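You operate a simulated robot arm through the tools that you are given. There is no shell and no other tool. Be economical: measure what you need, move in short steps, check, and stop when the job is done.

The job below is to be done with a simulated robot arm. You get a single attempt, and the scene is never put back.

Task
Wind the small reel over on to the empty core from the peg stand.
Fine: the core goes on the orange spindle and stays there, the black arm swung over to it; green knob back at FREE; the core that ran empty goes on the peg stand.

The check looks at the end state, three seconds after you hand in, the way a careful person would. Anything else that was tipped, shoved, dropped, spilled or broken makes it a failure.

Robot
A 7-joint arm with a two-finger parallel gripper, fixed in place. Base frame: the origin is at the foot of the arm, x ahead of it, y to its left, z up. Lengths are in m, angles in degrees, forces in N, time in s.
Its first joint turns from -66.0 to 66.0 degrees. Payload 2.5 kg.
The tool frame sits at the grasp point between the pads (the TCP): z along the fingers, y along the line on which they close. The tips reach 0.023 m beyond it. Largest opening 0.094 m; finger width 0.038, thickness 0.01; the body of the gripper, 0.054 by 0.096 m, starts 0.039 m behind the TCP.
Orientation is that of the tool frame in the base frame, as [roll, pitch, yaw] about the fixed x, y, z axes, in that order (R = Rz(yaw) Ry(pitch) Rx(roll)). With the fingers straight down and closing along the base's y, the tool's x points along the base's -x, its y along +y and its z along -z.

Tools
- The arm moves only by the tool arm_command. Its argument "motion" is a list that holds one entry, the list of rows, each a list of 7 numbers: the shift along the tool's x, y, z in units of 20 mm (1.0 is 20 mm), then the turn, a rotation vector about the tool's x, y, z in units of 6 degrees (1.0 is 6 degrees), then the closure, from 0 (fully open) to 1 (shut). In form: [[[x, y, z, rx, ry, rz, claw], ...]]. A call has 1 to 10 rows; each row shifts and turns the commanded pose from where the row before left it, along the tool's axes as they then stand. A call with a number of a shift or a turn outside -1 to 1 is refused whole. Each row takes 0.2 s and may step no farther than 0.05 m and 8.6 degrees from the row before; otherwise, or with a gripper value out of range, the whole call is refused. Where a pose cannot be reached the arm comes as near as it can. A force on the tool above 70 N (or 10 N above the force at the start of the call, whichever is more), or a blocked arm, ends the call early, and 0.2 s more pass. The fingers move at their own pace (about 0.108 m/s each) and stop on an object; they squeeze with about 38 N. The grip force told is the motor's: it shows also when the fingers shut on nothing. Time passes only in rows, and 0.2 s behind the last, so rows that do not move let the fingers close. The reply holds the time, the measured pose of the TCP, the force on the tool along the base axes, the opening and the grip force, in the units named above and with some noise, and new pictures: "pictures" is both (left out), scene, wrist or none.
- Cameras (640 x 400 px; columns grow to the right, rows downward): "scene" is fixed at [0.0986, -0.3958, 0.5535]; the picture's right is [0.95, -0.30, 0.00], its down [-0.15, -0.48, -0.87] and it looks along [0.26, 0.83, -0.50] (base axes); focal length 338 px, centre (320, 200). "wrist" rides on the gripper at [0.086, 0.016, -0.074] in the tool frame; the picture's right is [-0.18, 0.98, 0.00], its down [-0.58, -0.11, -0.81] and it looks along [-0.79, -0.15, 0.59] (tool axes); focal length 243 px, centre (320, 200). There is no depth. A picture from a camera that has moved, and an enlarged one, comes with that camera's place and axes in the base frame and with its lens.
- close_up(camera, box): a new picture of the part [left, top, right, bottom] of that camera's present view, enlarged. It takes no simulated time.
- finish_job(): hands the job in; it is judged then, once.

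Work in short steps. Places have to be worked out from the pictures, the camera data and where the tool is seen: move nearer, look again, correct. Check each grasp and each placing, and mend what went wrong. You have 120 turns and 170 pictures in all, those below and enlarged ones among them. Open the gripper and draw the arm clear of the work before you hand the job in, unless the task says otherwise; then end with one line.

The tools are called after "Request:" by a JSON object that holds its "op" and its "data". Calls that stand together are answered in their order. arm_command: Moves the arm, as the interface text tells. Its arguments: {"type":"object","properties":{"motion":{"type":"array","items":{"type":"array","items":{"type":"array","items":{"type":"number"}}}},"pictures":{"type":"string","enum":["both","scene","wrist","none"]}},"required":["motion"]} The other tools are called the same way: close_up (camera, box) takes an enlarged picture of a part of a camera's view; finish_job () hands the job in.

At the start:

```text
t: 0.0
tool_pos: [0.2694, 0.2777, 0.3192]
tool_rot: [179.9, 0.0, -179.9]
contact_force: [-0.3, -0.4, -0.2]
grip_width: 0.094
gripper_force: 0.0
```

scene: 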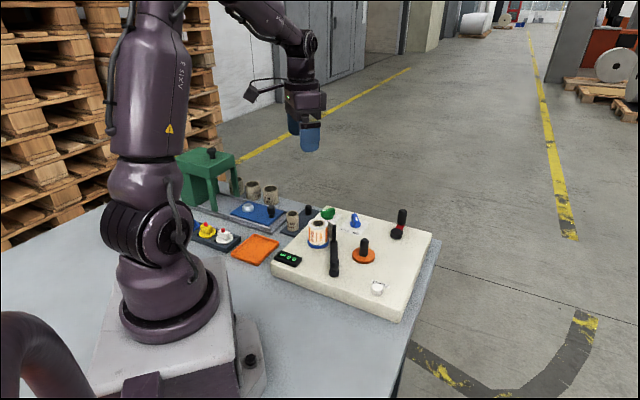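
wrist: 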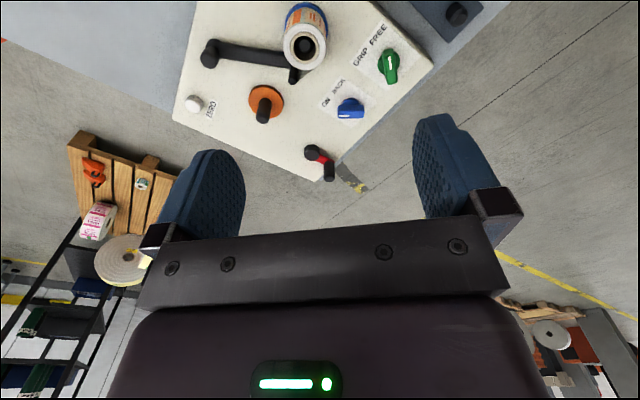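

I begin with enlarged views of the machine from both cameras to understand its layout.

Request:
{"op": "close_up", "data": {"camera": "scene", "box": [260, 190, 440, 320]}}

Request:
{"op": "close_up", "data": {"camera": "scene", "box": [170, 140, 330, 270]}}

Request:
{"op": "close_up", "data": {"camera": "wrist", "box": [160, 0, 480, 200]}}

```text
3.08 times, centred on (350, 255) of scene
camera zoom: at [0.0986, -0.3958, 0.5535], right [0.95, -0.3, 0.0], down [-0.15, -0.48, -0.87], along [0.26, 0.83, -0.5], focal length 1040 px, centre (228, 31)
```

zoom: 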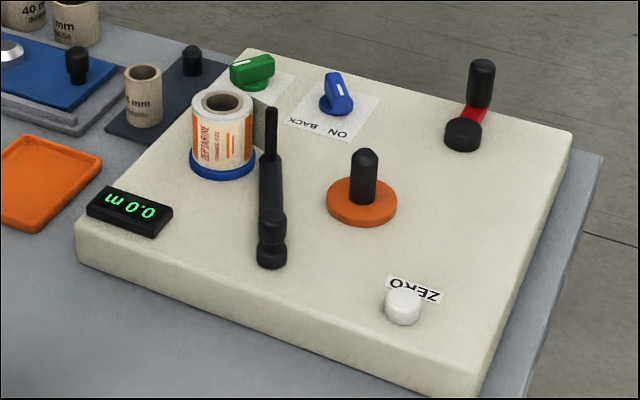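

```text
3.08 times, centred on (250, 205) of scene
camera zoom: at [0.0986, -0.3958, 0.5535], right [0.95, -0.3, 0.0], down [-0.15, -0.48, -0.87], along [0.26, 0.83, -0.5], focal length 1040 px, centre (535, 185)
```

zoom: 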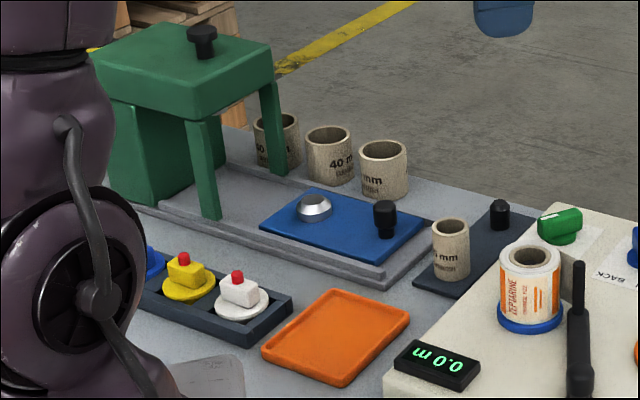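

```text
2.00 times, centred on (320, 100) of wrist
camera zoom: at [0.1841, 0.2939, 0.393], right [0.18, 0.98, 0.0], down [0.58, -0.11, 0.81], along [0.79, -0.15, -0.59], focal length 485 px, centre (320, 400)
```

zoom: 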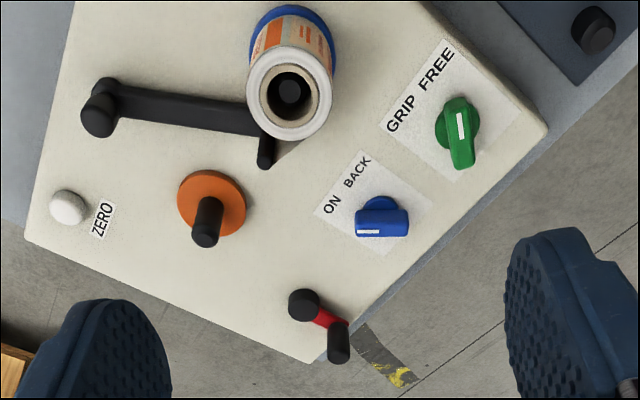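

The first two-view fix puts the orange spindle tip near (0.38, 0.17, 0.09), so the real work surface looks close to z≈0, not −0.628. I'll move back and up to get the whole machine in the wrist view.

Request:
{"op": "arm_command", "data": {"motion": [[[1, -0.8, -0.8, 0, 0, 0, 0], [1, -0.8, -0.8, 0, 0, 0, 0], [1, -0.8, -0.8, 0, 0, 0, 0], [1, -0.8, -0.8, 0, 0, 0, 0], [1, -0.8, -0.8, 0, 0, 0, 0]]], "pictures": "both"}}

```text
t: 1.2
tool_pos: [0.1707, 0.1968, 0.3991]
tool_rot: [180.0, 0.1, -179.8]
contact_force: [0.1, -0.3, 0.4]
grip_width: 0.094
gripper_force: 0.1
camera wrist: at [0.0843, 0.2134, 0.4727], right [0.18, 0.98, 0.0], down [0.58, -0.11, 0.81], along [0.79, -0.15, -0.59], focal length 243 px, centre (320, 200)
```

scene: 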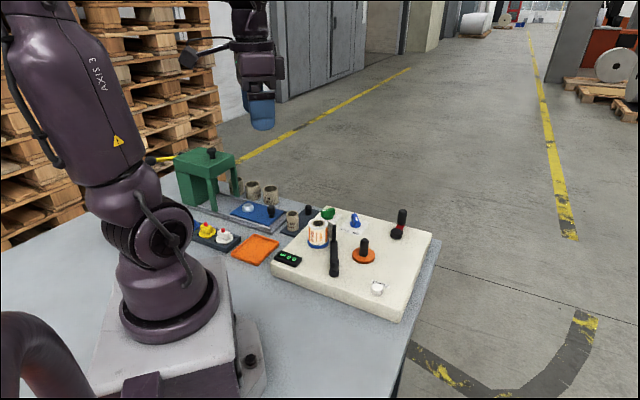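
wrist: 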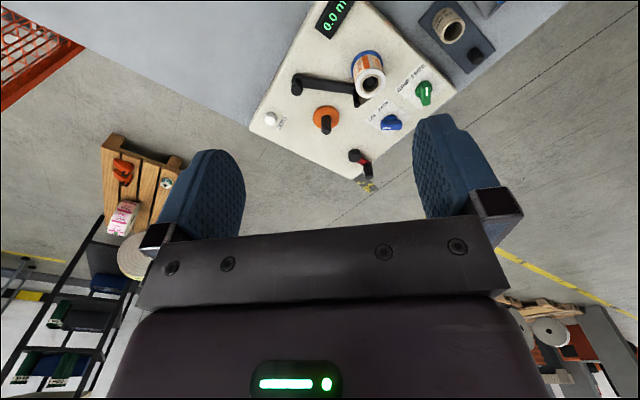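

The whole machine and peg stand are now in view, so I enlarge it.

Request:
{"op": "close_up", "data": {"camera": "wrist", "box": [240, 0, 496, 160]}}

Request:
{"op": "close_up", "data": {"camera": "wrist", "box": [340, 0, 500, 100]}}

Request:
{"op": "close_up", "data": {"camera": "scene", "box": [290, 200, 386, 260]}}

```text
2.50 times, centred on (368, 80) of wrist
camera zoom: at [0.0843, 0.2134, 0.4727], right [0.18, 0.98, 0.0], down [0.58, -0.11, 0.81], along [0.79, -0.15, -0.59], focal length 606 px, centre (200, 500)
```

zoom: 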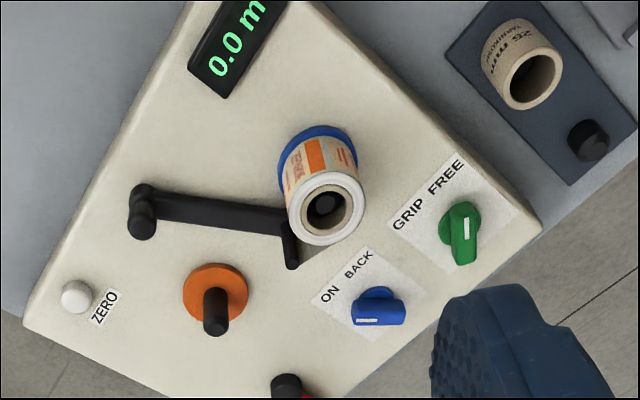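

```text
4.00 times, centred on (420, 50) of wrist
camera zoom: at [0.0843, 0.2134, 0.4727], right [0.18, 0.98, 0.0], down [0.58, -0.11, 0.81], along [0.79, -0.15, -0.59], focal length 970 px, centre (-80, 800)
```

zoom: 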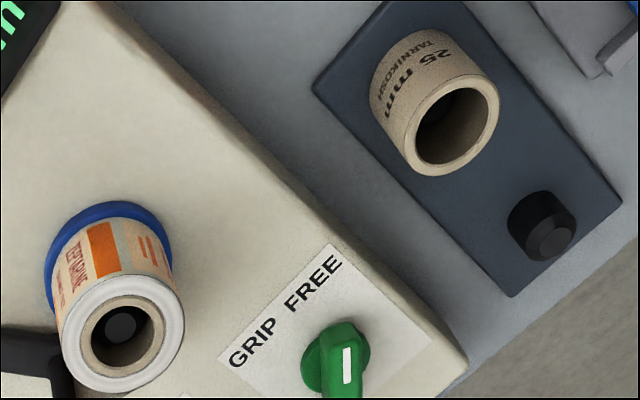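

```text
6.67 times, centred on (338, 230) of scene
camera zoom: at [0.0986, -0.3957, 0.5535], right [0.95, -0.3, 0.0], down [-0.15, -0.48, -0.87], along [0.26, 0.83, -0.5], focal length 2252 px, centre (200, 0)
```

zoom: 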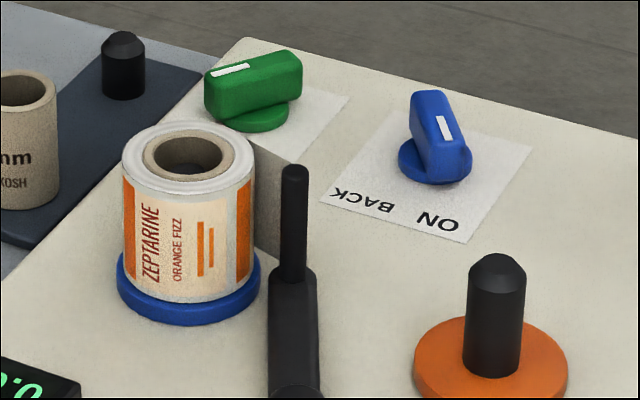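

Rough fixes so far:

| Item | x | y | z |
|---|---|---|---|
| Reel top | 0.300 | 0.256 | 0.09 |
| Orange spindle tip | 0.384 | 0.170 | 0.085 |
| Spare core top | 0.265 | 0.388 | 0.048 |
| Crank handle tip | 0.525 | 0.248 | 0.09 |

I'll look closely at the knob positions and the crank before touching anything.

Request:
{"op": "close_up", "data": {"camera": "wrist", "box": [360, 50, 456, 140]}}

Request:
{"op": "close_up", "data": {"camera": "scene", "box": [370, 195, 434, 250]}}

```text
4.44 times, centred on (408, 95) of wrist
camera zoom: at [0.0843, 0.2134, 0.4727], right [0.18, 0.98, 0.0], down [0.58, -0.11, 0.81], along [0.79, -0.15, -0.59], focal length 1078 px, centre (-71, 667)
```

zoom: 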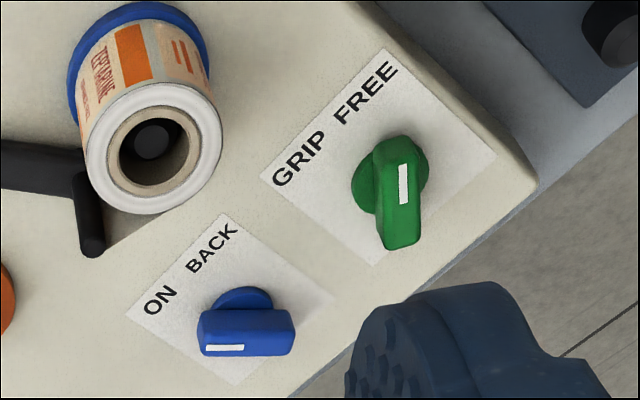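

```text
7.27 times, centred on (402, 222) of scene
camera zoom: at [0.0986, -0.3957, 0.5535], right [0.95, -0.3, 0.0], down [-0.15, -0.48, -0.87], along [0.26, 0.83, -0.5], focal length 2457 px, centre (-276, 36)
```

zoom: 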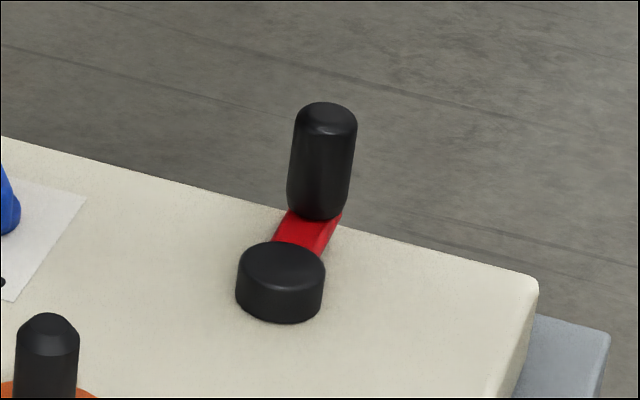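

Blue points at ON and green at FREE, as they should to start. I'll move above the spare core at about (0.265, 0.388), which also tests the reach.

Request:
{"op": "arm_command", "data": {"motion": [[[-0.47, 0.955, 0.9, 0, 0, 0, 0], [-0.47, 0.955, 0.9, 0, 0, 0, 0], [-0.47, 0.955, 0.9, 0, 0, 0, 0], [-0.47, 0.955, 0.9, 0, 0, 0, 0], [-0.47, 0.955, 0.9, 0, 0, 0, 0], [-0.47, 0.955, 0.9, 0, 0, 0, 0], [-0.47, 0.955, 0.9, 0, 0, 0, 0], [-0.47, 0.955, 0.9, 0, 0, 0, 0], [-0.47, 0.955, 0.9, 0, 0, 0, 0], [-0.47, 0.955, 0.9, 0, 0, 0, 0]]], "pictures": "both"}}

```text
t: 3.4
tool_pos: [0.2649, 0.3888, 0.2187]
tool_rot: [-180.0, 0.0, -180.0]
contact_force: [-0.4, -0.6, 0.5]
grip_width: 0.0938
gripper_force: 0.1
camera wrist: at [0.1783, 0.4058, 0.292], right [0.18, 0.98, 0.0], down [0.58, -0.11, 0.81], along [0.79, -0.15, -0.59], focal length 243 px, centre (320, 200)
```

scene: 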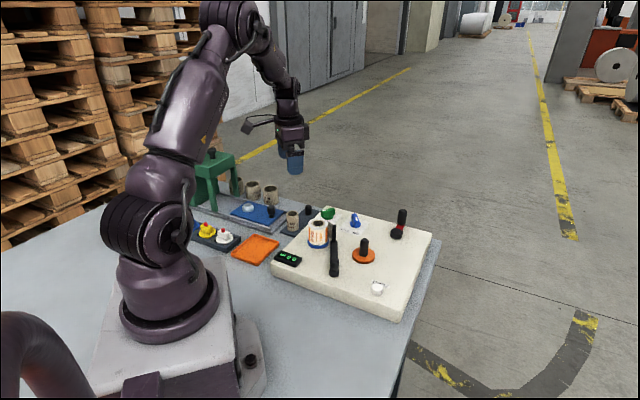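
wrist: 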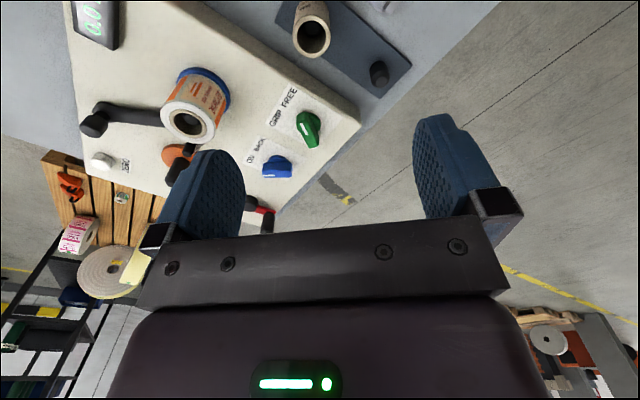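

Reach is fine. I enlarge the core to refine its position.

Request:
{"op": "close_up", "data": {"camera": "wrist", "box": [240, 0, 432, 120]}}

Request:
{"op": "close_up", "data": {"camera": "scene", "box": [260, 190, 324, 230]}}

```text
3.33 times, centred on (336, 60) of wrist
camera zoom: at [0.1783, 0.4058, 0.292], right [0.18, 0.98, 0.0], down [0.58, -0.11, 0.81], along [0.79, -0.15, -0.59], focal length 809 px, centre (267, 667)
```

zoom: 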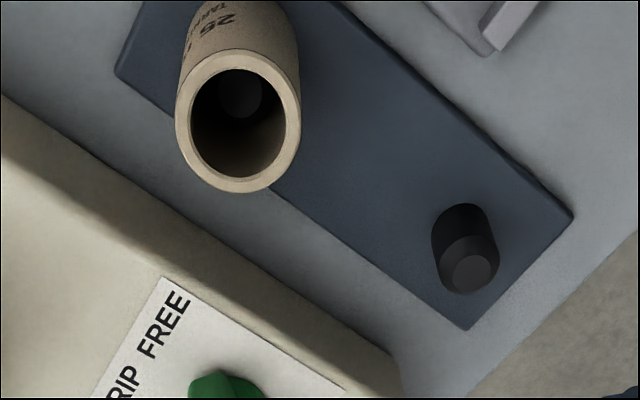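

```text
10.00 times, centred on (292, 210) of scene
camera zoom: at [0.0985, -0.3958, 0.5535], right [0.95, -0.3, 0.0], down [-0.15, -0.48, -0.87], along [0.26, 0.83, -0.5], focal length 3379 px, centre (600, 100)
```

zoom: 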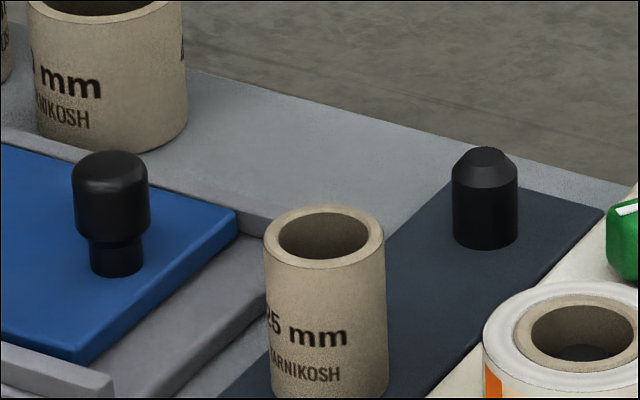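

Refined core: top at (0.264, 0.382, 0.047), OD about 34 mm, about 45 mm tall. I'll descend around it with the fingers part closed, then grip.

Request:
{"op": "arm_command", "data": {"motion": [[[0.05, -0.34, 0.92, 0, 0, 0, 0.3], [0, 0, 0.92, 0, 0, 0, 0.3], [0, 0, 0.92, 0, 0, 0, 0.3], [0, 0, 0.92, 0, 0, 0, 0.3], [0, 0, 0.92, 0, 0, 0, 0.3], [0, 0, 0.92, 0, 0, 0, 0.3], [0, 0, 0.92, 0, 0, 0, 0.3], [0, 0, 0.92, 0, 0, 0, 0.3], [0, 0, 0.92, 0, 0, 0, 0.3], [0, 0, 0.92, 0, 0, 0, 0.3]]], "pictures": "both"}}

```text
t: 5.6
tool_pos: [0.2628, 0.381, 0.0353]
tool_rot: [180.0, 0.0, -179.8]
contact_force: [-0.1, 0.0, 0.4]
grip_width: 0.0661
gripper_force: 0.1
camera wrist: at [0.1772, 0.3982, 0.1088], right [0.18, 0.98, 0.0], down [0.58, -0.11, 0.81], along [0.79, -0.15, -0.59], focal length 243 px, centre (320, 200)
```

scene: 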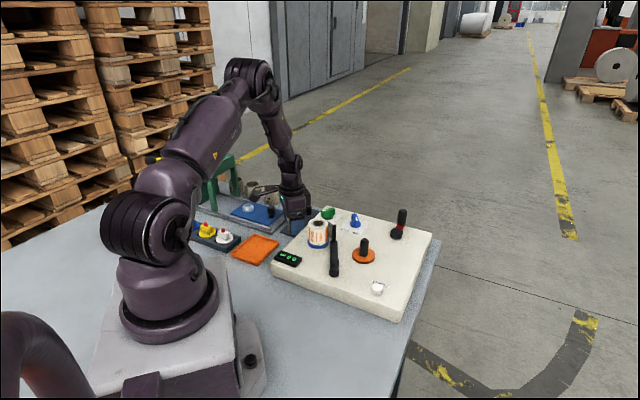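
wrist: 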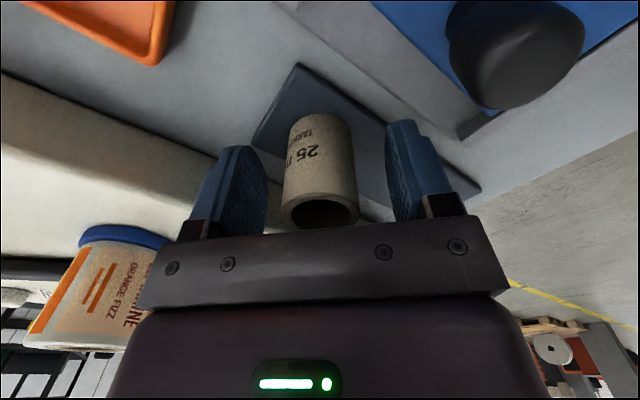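

The core sits centred between the fingers; I nudge 4 mm forward and close.

Request:
{"op": "arm_command", "data": {"motion": [[[-0.2, 0, 0, 0, 0, 0, 0.3], [0, 0, 0, 0, 0, 0, 0.7], [0, 0, 0, 0, 0, 0, 0.8], [0, 0, 0, 0, 0, 0, 0.8]]], "pictures": "wrist"}}

```text
t: 6.6
tool_pos: [0.2674, 0.3816, 0.0351]
tool_rot: [-180.0, 0.0, 180.0]
contact_force: [0.2, 0.3, 0.2]
grip_width: 0.0316
gripper_force: 37.9
camera wrist: at [0.1812, 0.3981, 0.1087], right [0.18, 0.98, 0.0], down [0.58, -0.11, 0.81], along [0.79, -0.15, -0.59], focal length 243 px, centre (320, 200)
```

wrist: 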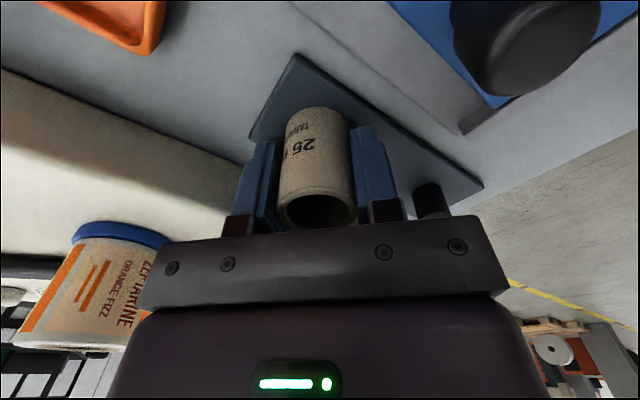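

Gripped at 31.6 mm. I lift straight up off the peg.

Request:
{"op": "arm_command", "data": {"motion": [[[0, 0, -0.9, 0, 0, 0, 0.8], [0, 0, -0.9, 0, 0, 0, 0.8], [0, 0, -0.9, 0, 0, 0, 0.8], [0, 0, -0.9, 0, 0, 0, 0.8], [0, 0, -0.9, 0, 0, 0, 0.8], [0, 0, -0.9, 0, 0, 0, 0.8], [0, 0, -0.9, 0, 0, 0, 0.8], [0, 0, -0.9, 0, 0, 0, 0.8], [0, 0, -0.9, 0, 0, 0, 0.8], [0, 0, -0.9, 0, 0, 0, 0.8]]], "pictures": "both"}}

Request:
{"op": "arm_command", "data": {"motion": [[[-0.59, -1, 0, 0, 0, 0, 0.8], [-0.59, -1, 0, 0, 0, 0, 0.8], [-0.59, -1, 0, 0, 0, 0, 0.8], [-0.59, -1, 0, 0, 0, 0, 0.8], [-0.59, -1, 0, 0, 0, 0, 0.8], [-0.59, -1, 0, 0, 0, 0, 0.8], [-0.59, -1, 0, 0, 0, 0, 0.8], [-0.59, -1, 0, 0, 0, 0, 0.8], [-0.59, -1, 0, 0, 0, 0, 0.8], [-0.59, -1, 0, 0, 0, 0, 0.8]]], "pictures": "both"}}

```text
t: 8.8
tool_pos: [0.2681, 0.3809, 0.2149]
tool_rot: [180.0, 0.0, -180.0]
contact_force: [-0.8, 0.3, -0.3]
grip_width: 0.0317
gripper_force: 37.7
camera wrist: at [0.1811, 0.3977, 0.2891], right [0.18, 0.98, 0.0], down [0.58, -0.11, 0.81], along [0.79, -0.15, -0.59], focal length 243 px, centre (320, 200)
```

scene: 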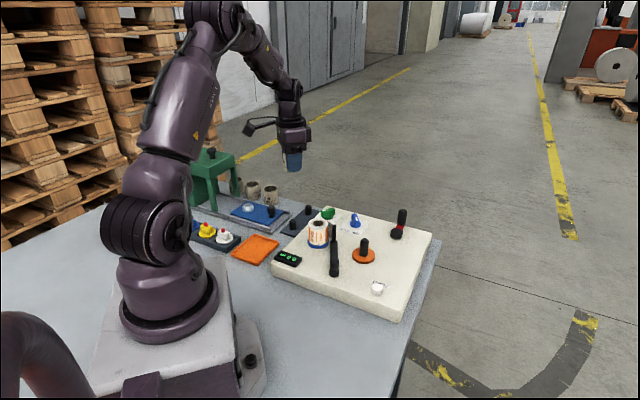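
wrist: 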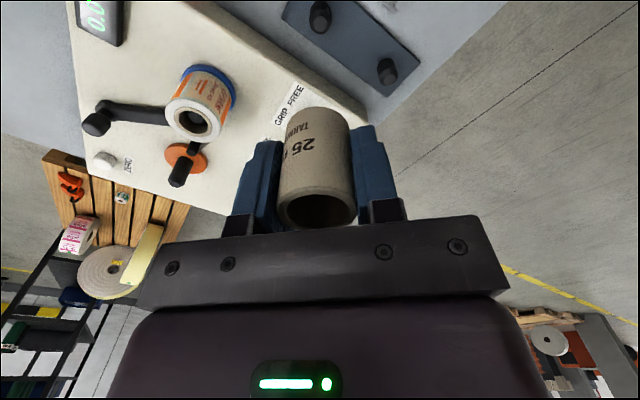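

```text
t: 11.0
tool_pos: [0.3856, 0.1812, 0.2147]
tool_rot: [-180.0, 0.0, 179.9]
contact_force: [-0.3, 0.3, -0.7]
grip_width: 0.0317
gripper_force: 37.4
camera wrist: at [0.2991, 0.1978, 0.2889], right [0.18, 0.98, 0.0], down [0.58, -0.11, 0.81], along [0.79, -0.15, -0.59], focal length 243 px, centre (320, 200)
```

scene: 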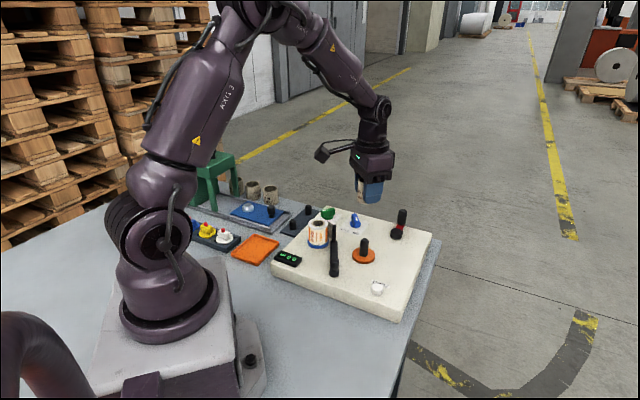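
wrist: 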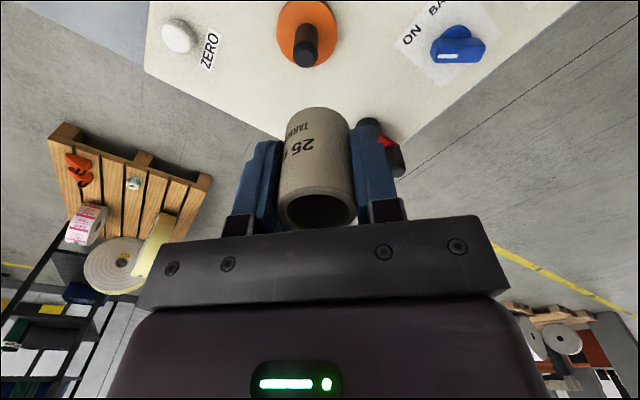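

The core is secure above the spindle area. I refine the spindle position from two views.

Request:
{"op": "close_up", "data": {"camera": "wrist", "box": [250, 0, 410, 100]}}

Request:
{"op": "close_up", "data": {"camera": "scene", "box": [332, 230, 396, 270]}}

Request:
{"op": "close_up", "data": {"camera": "wrist", "box": [240, 90, 400, 250]}}

```text
4.00 times, centred on (330, 50) of wrist
camera zoom: at [0.2991, 0.1978, 0.2889], right [0.18, 0.98, 0.0], down [0.58, -0.11, 0.81], along [0.79, -0.15, -0.59], focal length 970 px, centre (280, 800)
```

zoom: 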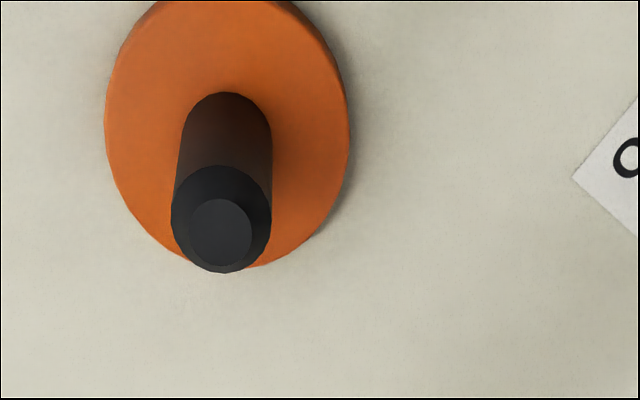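

```text
10.00 times, centred on (364, 250) of scene
camera zoom: at [0.0986, -0.3957, 0.5535], right [0.95, -0.3, 0.0], down [-0.15, -0.48, -0.87], along [0.26, 0.83, -0.5], focal length 3379 px, centre (-120, -300)
```

zoom: 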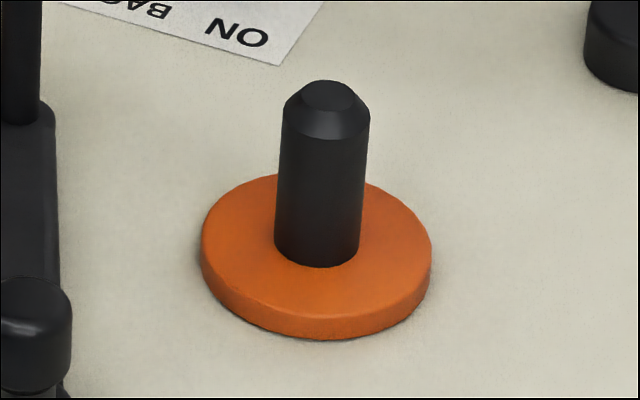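

```text
2.50 times, centred on (320, 170) of wrist
camera zoom: at [0.2991, 0.1978, 0.2889], right [0.18, 0.98, 0.0], down [0.58, -0.11, 0.81], along [0.79, -0.15, -0.59], focal length 606 px, centre (320, 275)
```

zoom: 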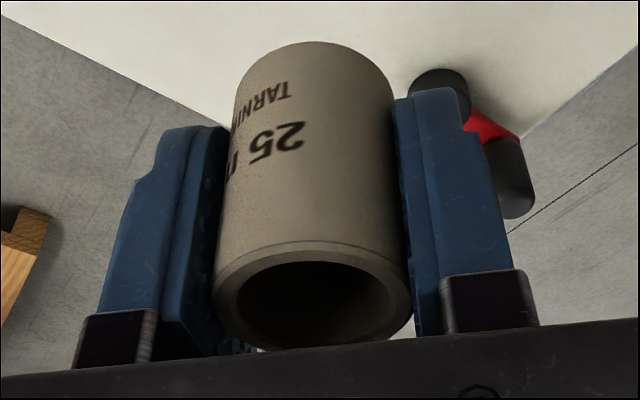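

The spindle tip is confirmed at (0.384, 0.170, 0.085), diameter about 20 mm with a chamfered top. I lower until the core's bottom is just above it, then compare in both views.

Request:
{"op": "arm_command", "data": {"motion": [[[0.08, -0.56, 0.9, 0, 0, 0, 0.8], [0, 0, 0.9, 0, 0, 0, 0.8], [0, 0, 0.9, 0, 0, 0, 0.8], [0, 0, 0.9, 0, 0, 0, 0.8]]], "pictures": "none"}}

Request:
{"op": "close_up", "data": {"camera": "scene", "box": [316, 190, 412, 270]}}

Request:
{"op": "close_up", "data": {"camera": "wrist", "box": [224, 0, 416, 240]}}

```text
t: 12.0
tool_pos: [0.3841, 0.1715, 0.1439]
tool_rot: [-180.0, 0.1, -179.9]
contact_force: [0.1, -0.1, 0.4]
grip_width: 0.0315
gripper_force: 38.4
```

```text
5.00 times, centred on (364, 230) of scene
camera zoom: at [0.0986, -0.3958, 0.5535], right [0.95, -0.3, 0.0], down [-0.15, -0.48, -0.87], along [0.26, 0.83, -0.5], focal length 1689 px, centre (100, 50)
```

zoom: 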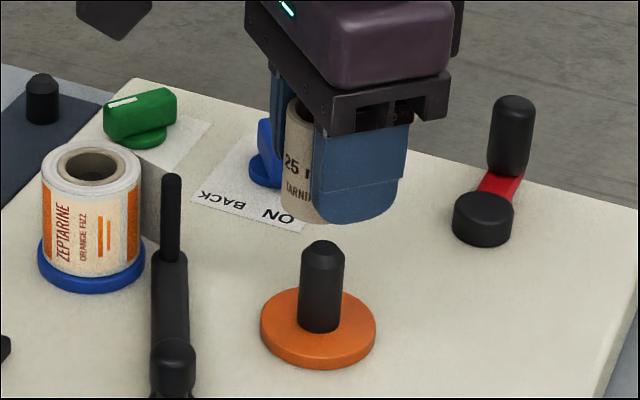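

```text
1.67 times, centred on (320, 120) of wrist
camera zoom: at [0.2974, 0.1876, 0.2169], right [0.18, 0.98, 0.0], down [0.58, -0.11, 0.81], along [0.79, -0.15, -0.59], focal length 404 px, centre (320, 333)
```

zoom: 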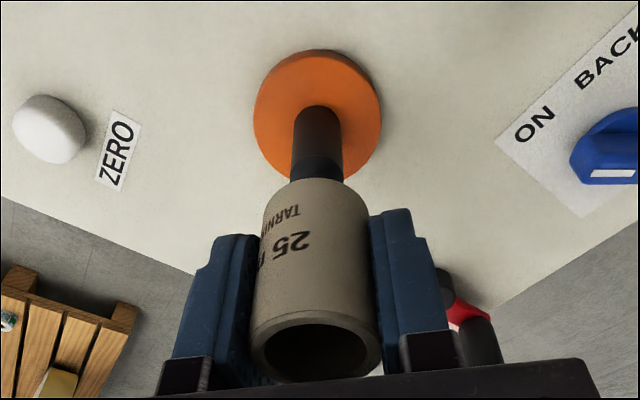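

The scene view shows the core about 3–4 mm short in x, and the wrist view shows it about 1 mm off in y. I correct this and lower a little further before rechecking.

Request:
{"op": "arm_command", "data": {"motion": [[[-0.18, 0.04, 0, 0, 0, 0, 0.8], [0, 0, 0.8, 0, 0, 0, 0.8]]], "pictures": "none"}}

Request:
{"op": "close_up", "data": {"camera": "scene", "box": [332, 200, 396, 270]}}

Request:
{"op": "close_up", "data": {"camera": "wrist", "box": [224, 0, 416, 240]}}

```text
t: 12.6
tool_pos: [0.3871, 0.1706, 0.1264]
tool_rot: [179.9, 0.1, -179.9]
contact_force: [0.4, 0.2, -0.1]
grip_width: 0.0317
gripper_force: 37.4
```

```text
5.71 times, centred on (364, 235) of scene
camera zoom: at [0.0986, -0.3958, 0.5535], right [0.95, -0.3, 0.0], down [-0.15, -0.48, -0.87], along [0.26, 0.83, -0.5], focal length 1931 px, centre (69, 0)
```

zoom: 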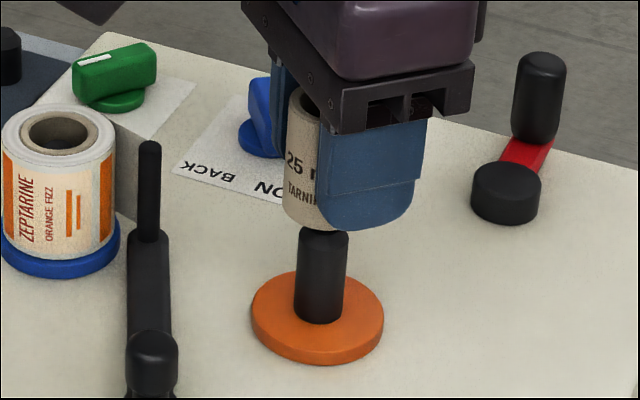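

```text
1.67 times, centred on (320, 120) of wrist
camera zoom: at [0.3013, 0.1879, 0.2009], right [0.18, 0.98, 0.0], down [0.58, -0.11, 0.81], along [0.79, -0.15, -0.59], focal length 404 px, centre (320, 333)
```

zoom: 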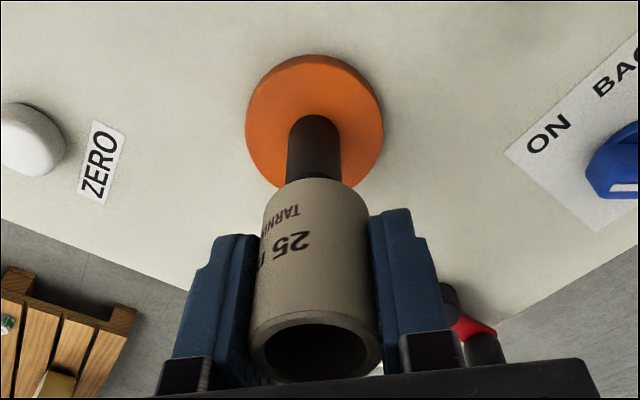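

Aligned in both views. I lower gently onto the spindle.

Request:
{"op": "arm_command", "data": {"motion": [[[0, 0, 0.5, 0, 0, 0, 0.8], [0, 0, 0.5, 0, 0, 0, 0.8], [0, 0, 0.5, 0, 0, 0, 0.8], [0, 0, 0.5, 0, 0, 0, 0.8]]], "pictures": "none"}}

Request:
{"op": "close_up", "data": {"camera": "scene", "box": [332, 200, 396, 270]}}

```text
t: 13.6
tool_pos: [0.3873, 0.1722, 0.0877]
tool_rot: [180.0, 0.0, -179.9]
contact_force: [-0.2, 0.5, 0.3]
grip_width: 0.0317
gripper_force: 38.2
```

```text
5.71 times, centred on (364, 235) of scene
camera zoom: at [0.0986, -0.3958, 0.5535], right [0.95, -0.3, 0.0], down [-0.15, -0.48, -0.87], along [0.26, 0.83, -0.5], focal length 1931 px, centre (69, 0)
```

zoom: 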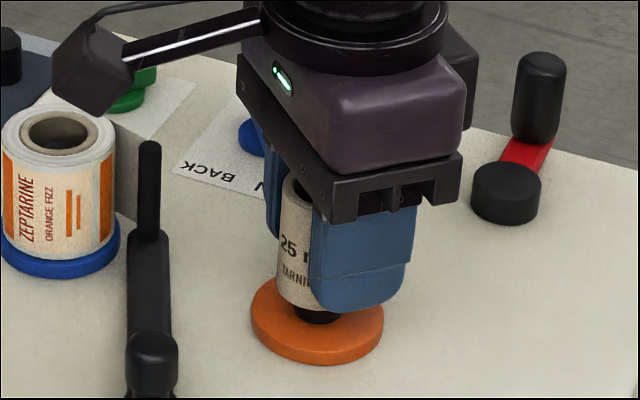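

It's sliding on without contact force, with roughly 8–10 mm to go. I continue in small steps.

Request:
{"op": "arm_command", "data": {"motion": [[[0, 0, 0.2, 0, 0, 0, 0.8], [0, 0, 0.2, 0, 0, 0, 0.8], [0, 0, 0.1, 0, 0, 0, 0.8]]], "pictures": "none"}}

Request:
{"op": "close_up", "data": {"camera": "scene", "box": [340, 220, 388, 270]}}

```text
t: 14.4
tool_pos: [0.3878, 0.1712, 0.0762]
tool_rot: [-179.9, 0.1, -179.8]
contact_force: [-0.4, 0.1, 0.2]
grip_width: 0.0317
gripper_force: 38.1
```

```text
8.00 times, centred on (364, 245) of scene
camera zoom: at [0.0986, -0.3958, 0.5535], right [0.95, -0.3, 0.0], down [-0.15, -0.48, -0.87], along [0.26, 0.83, -0.5], focal length 2703 px, centre (-32, -160)
```

zoom: 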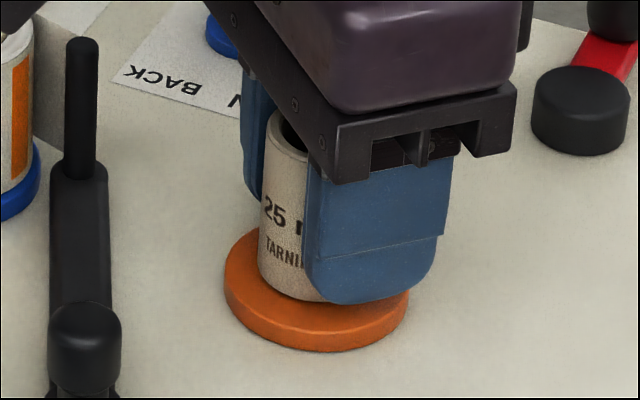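

Nearly seated. I go down 3 mm more, release, then rise straight up.

Request:
{"op": "arm_command", "data": {"motion": [[[0, 0, 0.1, 0, 0, 0, 0.8], [0, 0, 0.05, 0, 0, 0, 0.8], [0, 0, 0, 0, 0, 0, 0.5], [0, 0, 0, 0, 0, 0, 0.3], [0, 0, 0, 0, 0, 0, 0.3]]], "pictures": "none"}}

Request:
{"op": "arm_command", "data": {"motion": [[[0, 0, -0.7, 0, 0, 0, 0.3], [0, 0, -0.9, 0, 0, 0, 0.3], [0, 0, -0.9, 0, 0, 0, 0.3], [0, 0, -0.9, 0, 0, 0, 0.3], [0, 0, -0.9, 0, 0, 0, 0.3], [0, 0, -0.9, 0, 0, 0, 0.3]]], "pictures": "wrist"}}

Request:
{"op": "close_up", "data": {"camera": "scene", "box": [290, 190, 434, 280]}}

```text
t: 15.6
tool_pos: [0.3881, 0.1716, 0.0739]
tool_rot: [179.9, 0.0, 180.0]
contact_force: [0.3, 0.6, 0.6]
grip_width: 0.0661
gripper_force: 0.0
```

```text
t: 17.0
tool_pos: [0.3876, 0.1717, 0.1794]
tool_rot: [179.9, 0.0, 180.0]
contact_force: [-0.4, -1.0, -0.6]
grip_width: 0.0658
gripper_force: 0.1
camera wrist: at [0.3012, 0.1875, 0.2528], right [0.18, 0.98, 0.0], down [0.58, -0.11, 0.81], along [0.79, -0.15, -0.59], focal length 243 px, centre (320, 200)
```

wrist: 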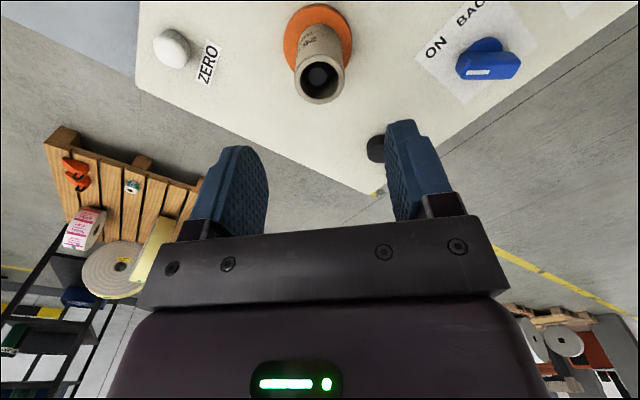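

```text
4.44 times, centred on (362, 235) of scene
camera zoom: at [0.0986, -0.3958, 0.5535], right [0.95, -0.3, 0.0], down [-0.15, -0.48, -0.87], along [0.26, 0.83, -0.5], focal length 1502 px, centre (133, 44)
```

zoom: 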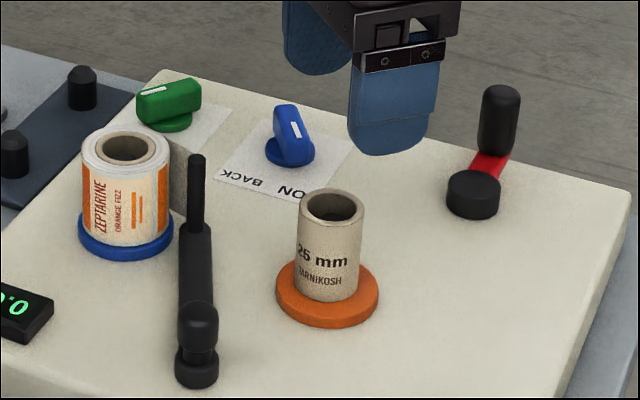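

The core is seated on the orange spindle. A tape leader runs from the reel to the rod at the end of the black arm, and the arm's pivot is near (0.298, 0.133). Next is the green knob, which I put at about (0.361, 0.362); I move above it.

Request:
{"op": "arm_command", "data": {"motion": [[[0.13, 0.95, -0.1, 0, 0, 0, 0.3], [0.13, 0.95, -0.1, 0, 0, 0, 0.3], [0.13, 0.95, -0.1, 0, 0, 0, 0.3], [0.13, 0.95, -0.1, 0, 0, 0, 0.3], [0.13, 0.95, -0.1, 0, 0, 0, 0.3], [0.13, 0.95, -0.1, 0, 0, 0, 0.3], [0.13, 0.95, -0.1, 0, 0, 0, 0.3], [0.13, 0.95, -0.1, 0, 0, 0, 0.3], [0.13, 0.95, -0.1, 0, 0, 0, 0.3], [0.13, 0.95, -0.1, 0, 0, 0, 0.3]]], "pictures": "none"}}

Request:
{"op": "close_up", "data": {"camera": "wrist", "box": [240, 0, 400, 120]}}

Request:
{"op": "close_up", "data": {"camera": "scene", "box": [306, 196, 346, 226]}}

```text
t: 19.2
tool_pos: [0.3605, 0.3615, 0.1972]
tool_rot: [-180.0, 0.0, -179.9]
contact_force: [-0.1, 0.1, -0.4]
grip_width: 0.0658
gripper_force: 0.1
```

```text
3.33 times, centred on (320, 60) of wrist
camera zoom: at [0.2746, 0.3778, 0.2715], right [0.18, 0.98, 0.0], down [0.58, -0.11, 0.81], along [0.79, -0.15, -0.59], focal length 809 px, centre (320, 667)
```

zoom: 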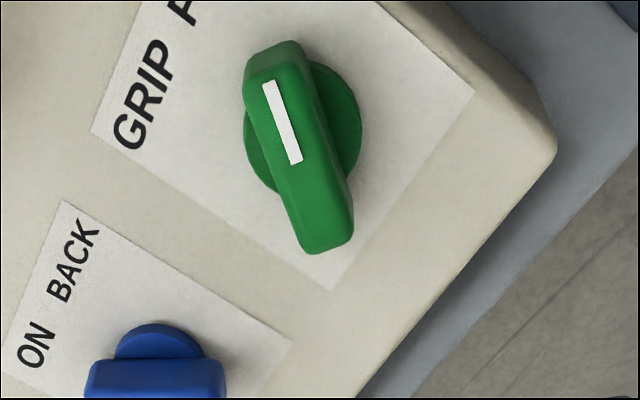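

```text
13.33 times, centred on (326, 211) of scene
camera zoom: at [0.0985, -0.3958, 0.5535], right [0.95, -0.3, 0.0], down [-0.15, -0.48, -0.87], along [0.26, 0.83, -0.5], focal length 4505 px, centre (240, 53)
```

zoom: 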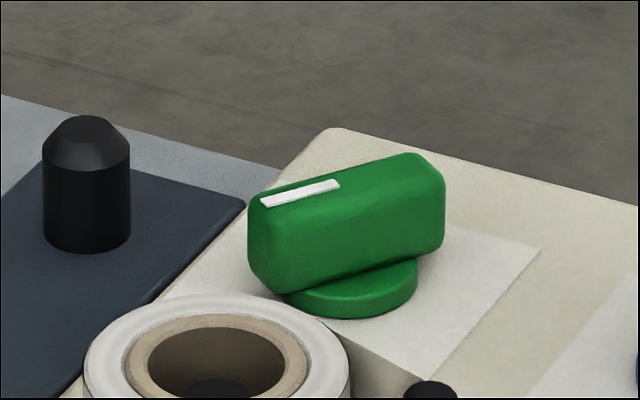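

Green knob centre is about (0.357, 0.358), its lever about 6° off the x axis, top near z≈0.05. I align the fingers across it and come down partway to check.

Request:
{"op": "arm_command", "data": {"motion": [[[0.17, -0.17, 0.9, 0, 0, -1, 0.4], [0, 0, 1, 0, 0, 0, 0.5], [0, 0, 1, 0, 0, 0, 0.5], [0, 0, 1, 0, 0, 0, 0.5], [0, 0, 1, 0, 0, 0, 0.5], [0, 0, 0.6, 0, 0, 0, 0.5]]], "pictures": "wrist"}}

Request:
{"op": "close_up", "data": {"camera": "scene", "box": [290, 180, 370, 240]}}

```text
t: 20.6
tool_pos: [0.3573, 0.3583, 0.0879]
tool_rot: [179.9, 0.0, -174.0]
contact_force: [0.9, -0.6, -0.4]
grip_width: 0.0471
gripper_force: 0.0
camera wrist: at [0.2704, 0.3655, 0.1617], right [0.08, 1.0, 0.0], down [0.59, -0.05, 0.81], along [0.8, -0.06, -0.59], focal length 243 px, centre (320, 200)
```

wrist: 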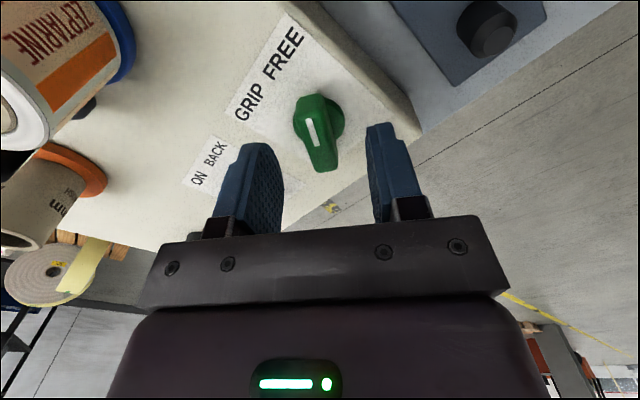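

```text
6.67 times, centred on (330, 210) of scene
camera zoom: at [0.0986, -0.3958, 0.5535], right [0.95, -0.3, 0.0], down [-0.15, -0.48, -0.87], along [0.26, 0.83, -0.5], focal length 2252 px, centre (253, 133)
```

zoom: 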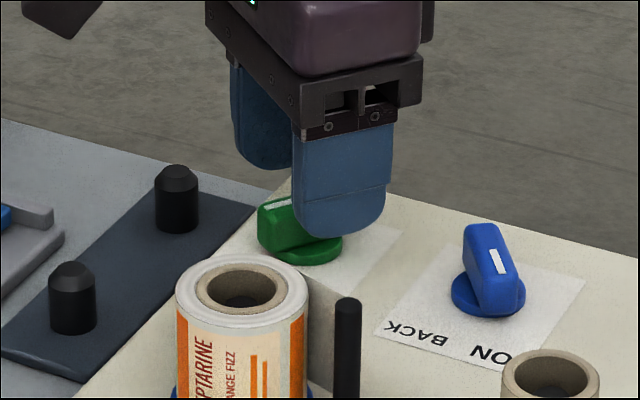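

The knob is centred between the fingers. I descend another 22 mm so the tips straddle the lever, then grip.

Request:
{"op": "arm_command", "data": {"motion": [[[0, 0, 0.6, 0, 0, -0.4, 0.5], [0, 0, 0.5, 0, 0, 0, 0.5], [0, 0, 0, 0, 0, 0, 0.9], [0, 0, 0, 0, 0, 0, 0.9], [0, 0, 0, 0, 0, 0, 0.9]]], "pictures": "wrist"}}

Request:
{"op": "close_up", "data": {"camera": "scene", "box": [290, 180, 370, 240]}}

```text
t: 21.8
tool_pos: [0.3578, 0.3568, 0.0658]
tool_rot: [180.0, 0.0, -171.6]
contact_force: [-1.7, -3.1, 3.1]
grip_width: 0.0288
gripper_force: 45.2
camera wrist: at [0.2701, 0.3614, 0.1398], right [0.04, 1.0, 0.0], down [0.59, -0.02, 0.81], along [0.81, -0.03, -0.59], focal length 243 px, centre (320, 200)
```

wrist: 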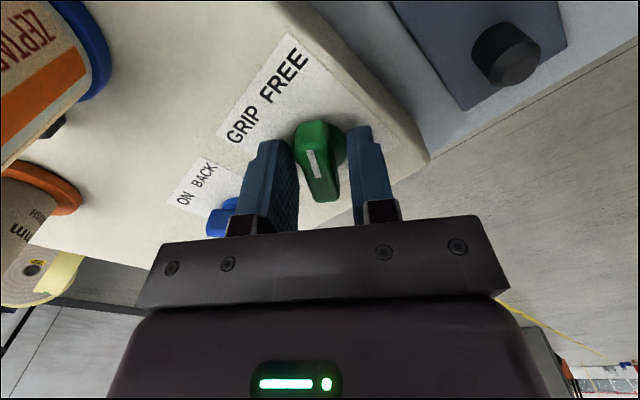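

```text
6.67 times, centred on (330, 210) of scene
camera zoom: at [0.0985, -0.3958, 0.5535], right [0.95, -0.3, 0.0], down [-0.15, -0.48, -0.87], along [0.26, 0.83, -0.5], focal length 2252 px, centre (253, 133)
```

zoom: 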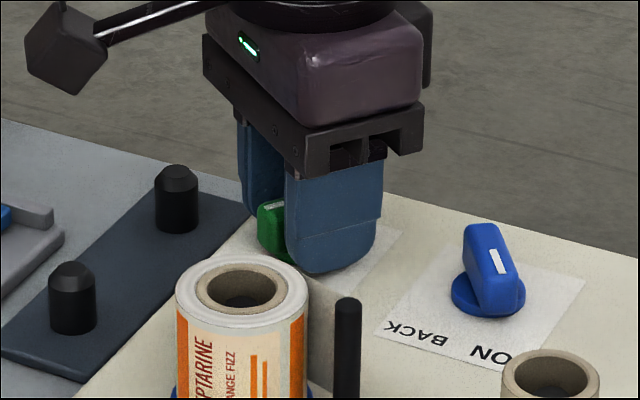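

The fingers stopped at 28.8 mm, so they are on the knob's round base disc and not the lever. I open, rise 9 mm and close again.

Request:
{"op": "arm_command", "data": {"motion": [[[0, 0, 0, 0, 0, 0, 0.5], [0, 0, 0, 0, 0, 0, 0.5], [0, 0, -0.45, 0, 0, 0, 0.5], [0, 0, 0, 0, 0, 0, 0.95], [0, 0, 0, 0, 0, 0, 0.95], [0, 0, 0, 0, 0, 0, 0.95]]], "pictures": "wrist"}}

```text
t: 23.2
tool_pos: [0.3584, 0.357, 0.0749]
tool_rot: [-179.9, 0.1, -171.3]
contact_force: [-2.8, -3.9, 2.6]
grip_width: 0.0152
gripper_force: 45.1
camera wrist: at [0.2698, 0.3611, 0.1487], right [0.03, 1.0, 0.0], down [0.59, -0.02, 0.81], along [0.81, -0.03, -0.59], focal length 243 px, centre (320, 200)
```

wrist: 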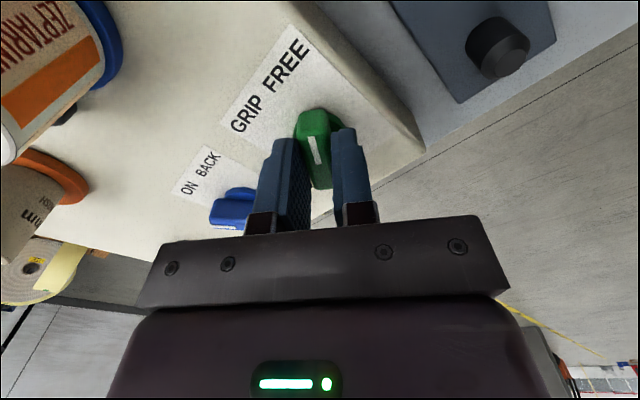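

Now the lever is held at 15 mm. I turn it counter-clockwise (seen from above) toward GRIP.

Request:
{"op": "arm_command", "data": {"motion": [[[0, 0, 0, 0, 0, -1, 0.95], [0, 0, 0, 0, 0, -1, 0.95], [0, 0, 0, 0, 0, -1, 0.95], [0, 0, 0, 0, 0, -1, 0.95], [0, 0, 0, 0, 0, -1, 0.95], [0, 0, 0, 0, 0, -1, 0.95], [0, 0, 0, 0, 0, -1, 0.95], [0, 0, 0, 0, 0, -1, 0.95]]], "pictures": "wrist"}}

```text
t: 25.0
tool_pos: [0.3569, 0.3575, 0.0751]
tool_rot: [-180.0, -0.1, -123.4]
contact_force: [-9.2, -8.9, 5.7]
grip_width: 0.0151
gripper_force: 45.2
camera wrist: at [0.2966, 0.2952, 0.1489], right [-0.72, 0.7, 0.0], down [0.41, 0.43, 0.8], along [0.56, 0.58, -0.59], focal length 243 px, centre (320, 200)
```

wrist: 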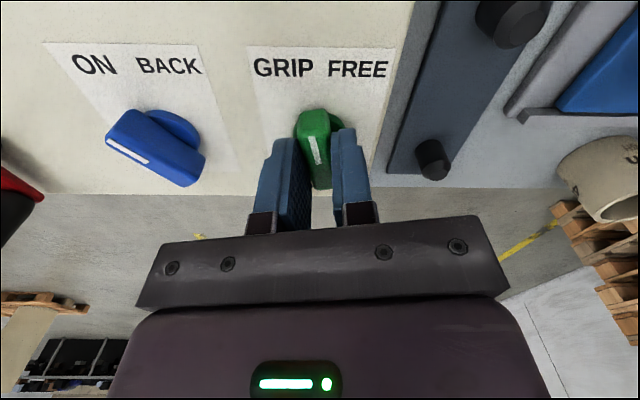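

The knob is halfway, pointing straight up on the label. Side load is building slowly, so I shift a little to relieve it and keep turning.

Request:
{"op": "arm_command", "data": {"motion": [[[0.08, 0, 0, 0, 0, -0.5, 0.95], [0, 0, 0, 0, 0, -1, 0.95], [0, 0, 0, 0, 0, -1, 0.95], [0, 0, 0, 0, 0, -1, 0.95], [0, 0, 0, 0, 0, -1, 0.95], [0, 0, 0, 0, 0, -1, 0.95], [0, 0, 0, 0, 0, -1, 0.95]]], "pictures": "wrist"}}

```text
t: 26.6
tool_pos: [0.3579, 0.3546, 0.0755]
tool_rot: [179.9, -0.1, -84.8]
contact_force: [-3.1, 0.2, -2.0]
grip_width: 0.0245
gripper_force: 45.3
camera wrist: at [0.3492, 0.2685, 0.1494], right [-1.0, 0.09, 0.0], down [0.06, 0.59, 0.8], along [0.08, 0.8, -0.59], focal length 243 px, centre (320, 200)
```

wrist: 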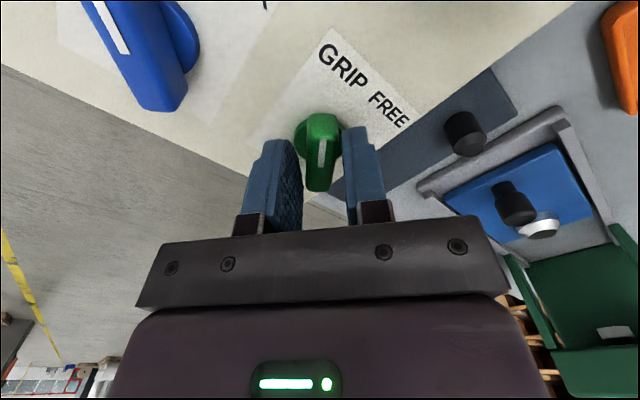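

The lever has stopped turning while the fingers went on, so it is probably at its GRIP stop. I open, rise and look.

Request:
{"op": "arm_command", "data": {"motion": [[[0, 0, 0, 0, 0, 1, 0.9], [0, 0, 0, 0, 0, 0, 0.4], [0, 0, 0, 0, 0, 0, 0.4], [0, 0, -0.9, 0, 0, 0, 0.4], [0, 0, -0.9, 0, 0, 0, 0.4], [0, 0, -0.9, 0, 0, 0, 0.4]]], "pictures": "wrist"}}

Request:
{"op": "close_up", "data": {"camera": "scene", "box": [280, 190, 424, 280]}}

```text
t: 28.0
tool_pos: [0.3567, 0.3573, 0.1308]
tool_rot: [180.0, -0.1, -90.5]
contact_force: [0.4, 0.5, -0.7]
grip_width: 0.0563
gripper_force: 0.0
camera wrist: at [0.34, 0.2706, 0.2034], right [-0.98, 0.19, 0.0], down [0.11, 0.58, 0.81], along [0.16, 0.79, -0.59], focal length 243 px, centre (320, 200)
```

wrist: 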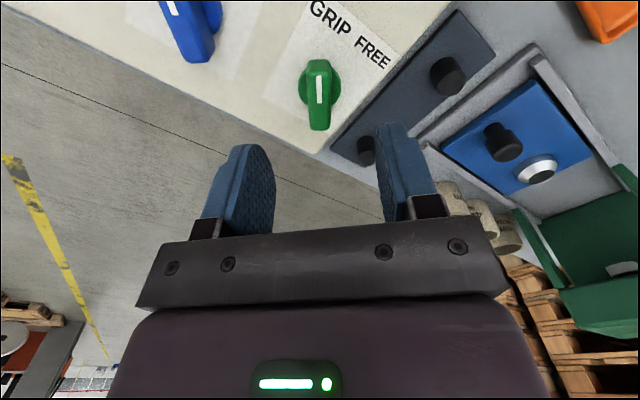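

```text
4.44 times, centred on (352, 235) of scene
camera zoom: at [0.0986, -0.3958, 0.5535], right [0.95, -0.3, 0.0], down [-0.15, -0.48, -0.87], along [0.26, 0.83, -0.5], focal length 1502 px, centre (178, 44)
```

zoom: 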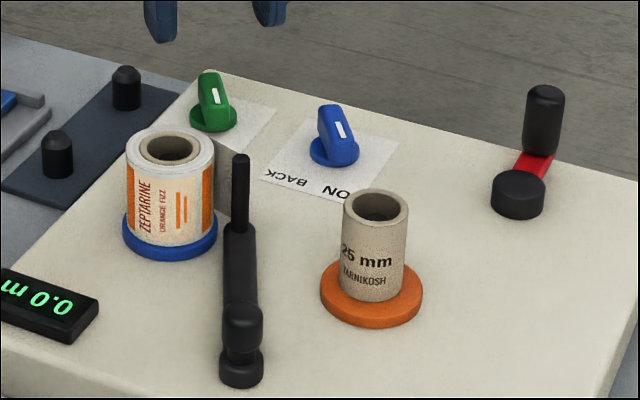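

GRIP is set, parallel to the blue knob at ON. Next is the black arm: I close the gripper and travel to the reel side of the bar, high enough to clear everything.

Request:
{"op": "arm_command", "data": {"motion": [[[0.956, 0.394, -0.4, 0, 0, 0, 0.6], [0.956, 0.394, -0.4, 0, 0, 0, 1], [0.956, 0.394, -0.4, 0, 0, 0, 1], [0.956, 0.394, -0.3, 0, 0, 0, 1], [0.956, 0.394, 0, 0, 0, 0, 1], [0.956, 0.394, 0, 0, 0, 0, 1], [0.956, 0.394, 0, 0, 0, 0, 1], [0.956, 0.394, 0, 0, 0, 0, 1], [0.956, 0.394, 0, 0, 0, 0, 1]]], "pictures": "none"}}

Request:
{"op": "arm_command", "data": {"motion": [[[0, 0, 0, 0, 0, 1, 1], [0, 0, 0, 0, 0, 1, 1], [0, 0, 0, 0, 0, 1, 1], [0, 0, 0, 0, 0, 0.3, 1], [0, 0, 1, 0, 0, 0, 1], [0, 0, 1, 0, 0, 0, 1]]], "pictures": "both"}}

```text
t: 30.0
tool_pos: [0.2822, 0.1871, 0.1587]
tool_rot: [-180.0, 0.0, -90.5]
contact_force: [0.3, -0.3, 0.0]
grip_width: 0.0001
gripper_force: 37.9
```

```text
t: 31.4
tool_pos: [0.283, 0.1848, 0.1194]
tool_rot: [-180.0, 0.0, -110.3]
contact_force: [-0.3, 0.0, -0.8]
grip_width: 0.0
gripper_force: 37.9
camera wrist: at [0.2391, 0.1097, 0.1927], right [-0.86, 0.51, 0.0], down [0.3, 0.51, 0.81], along [0.41, 0.69, -0.59], focal length 243 px, centre (320, 200)
```

scene: 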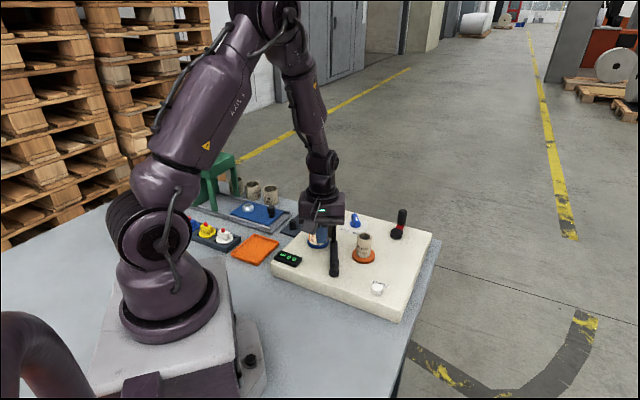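
wrist: 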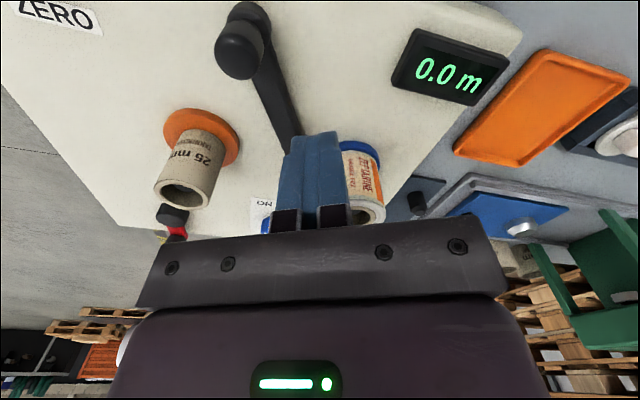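

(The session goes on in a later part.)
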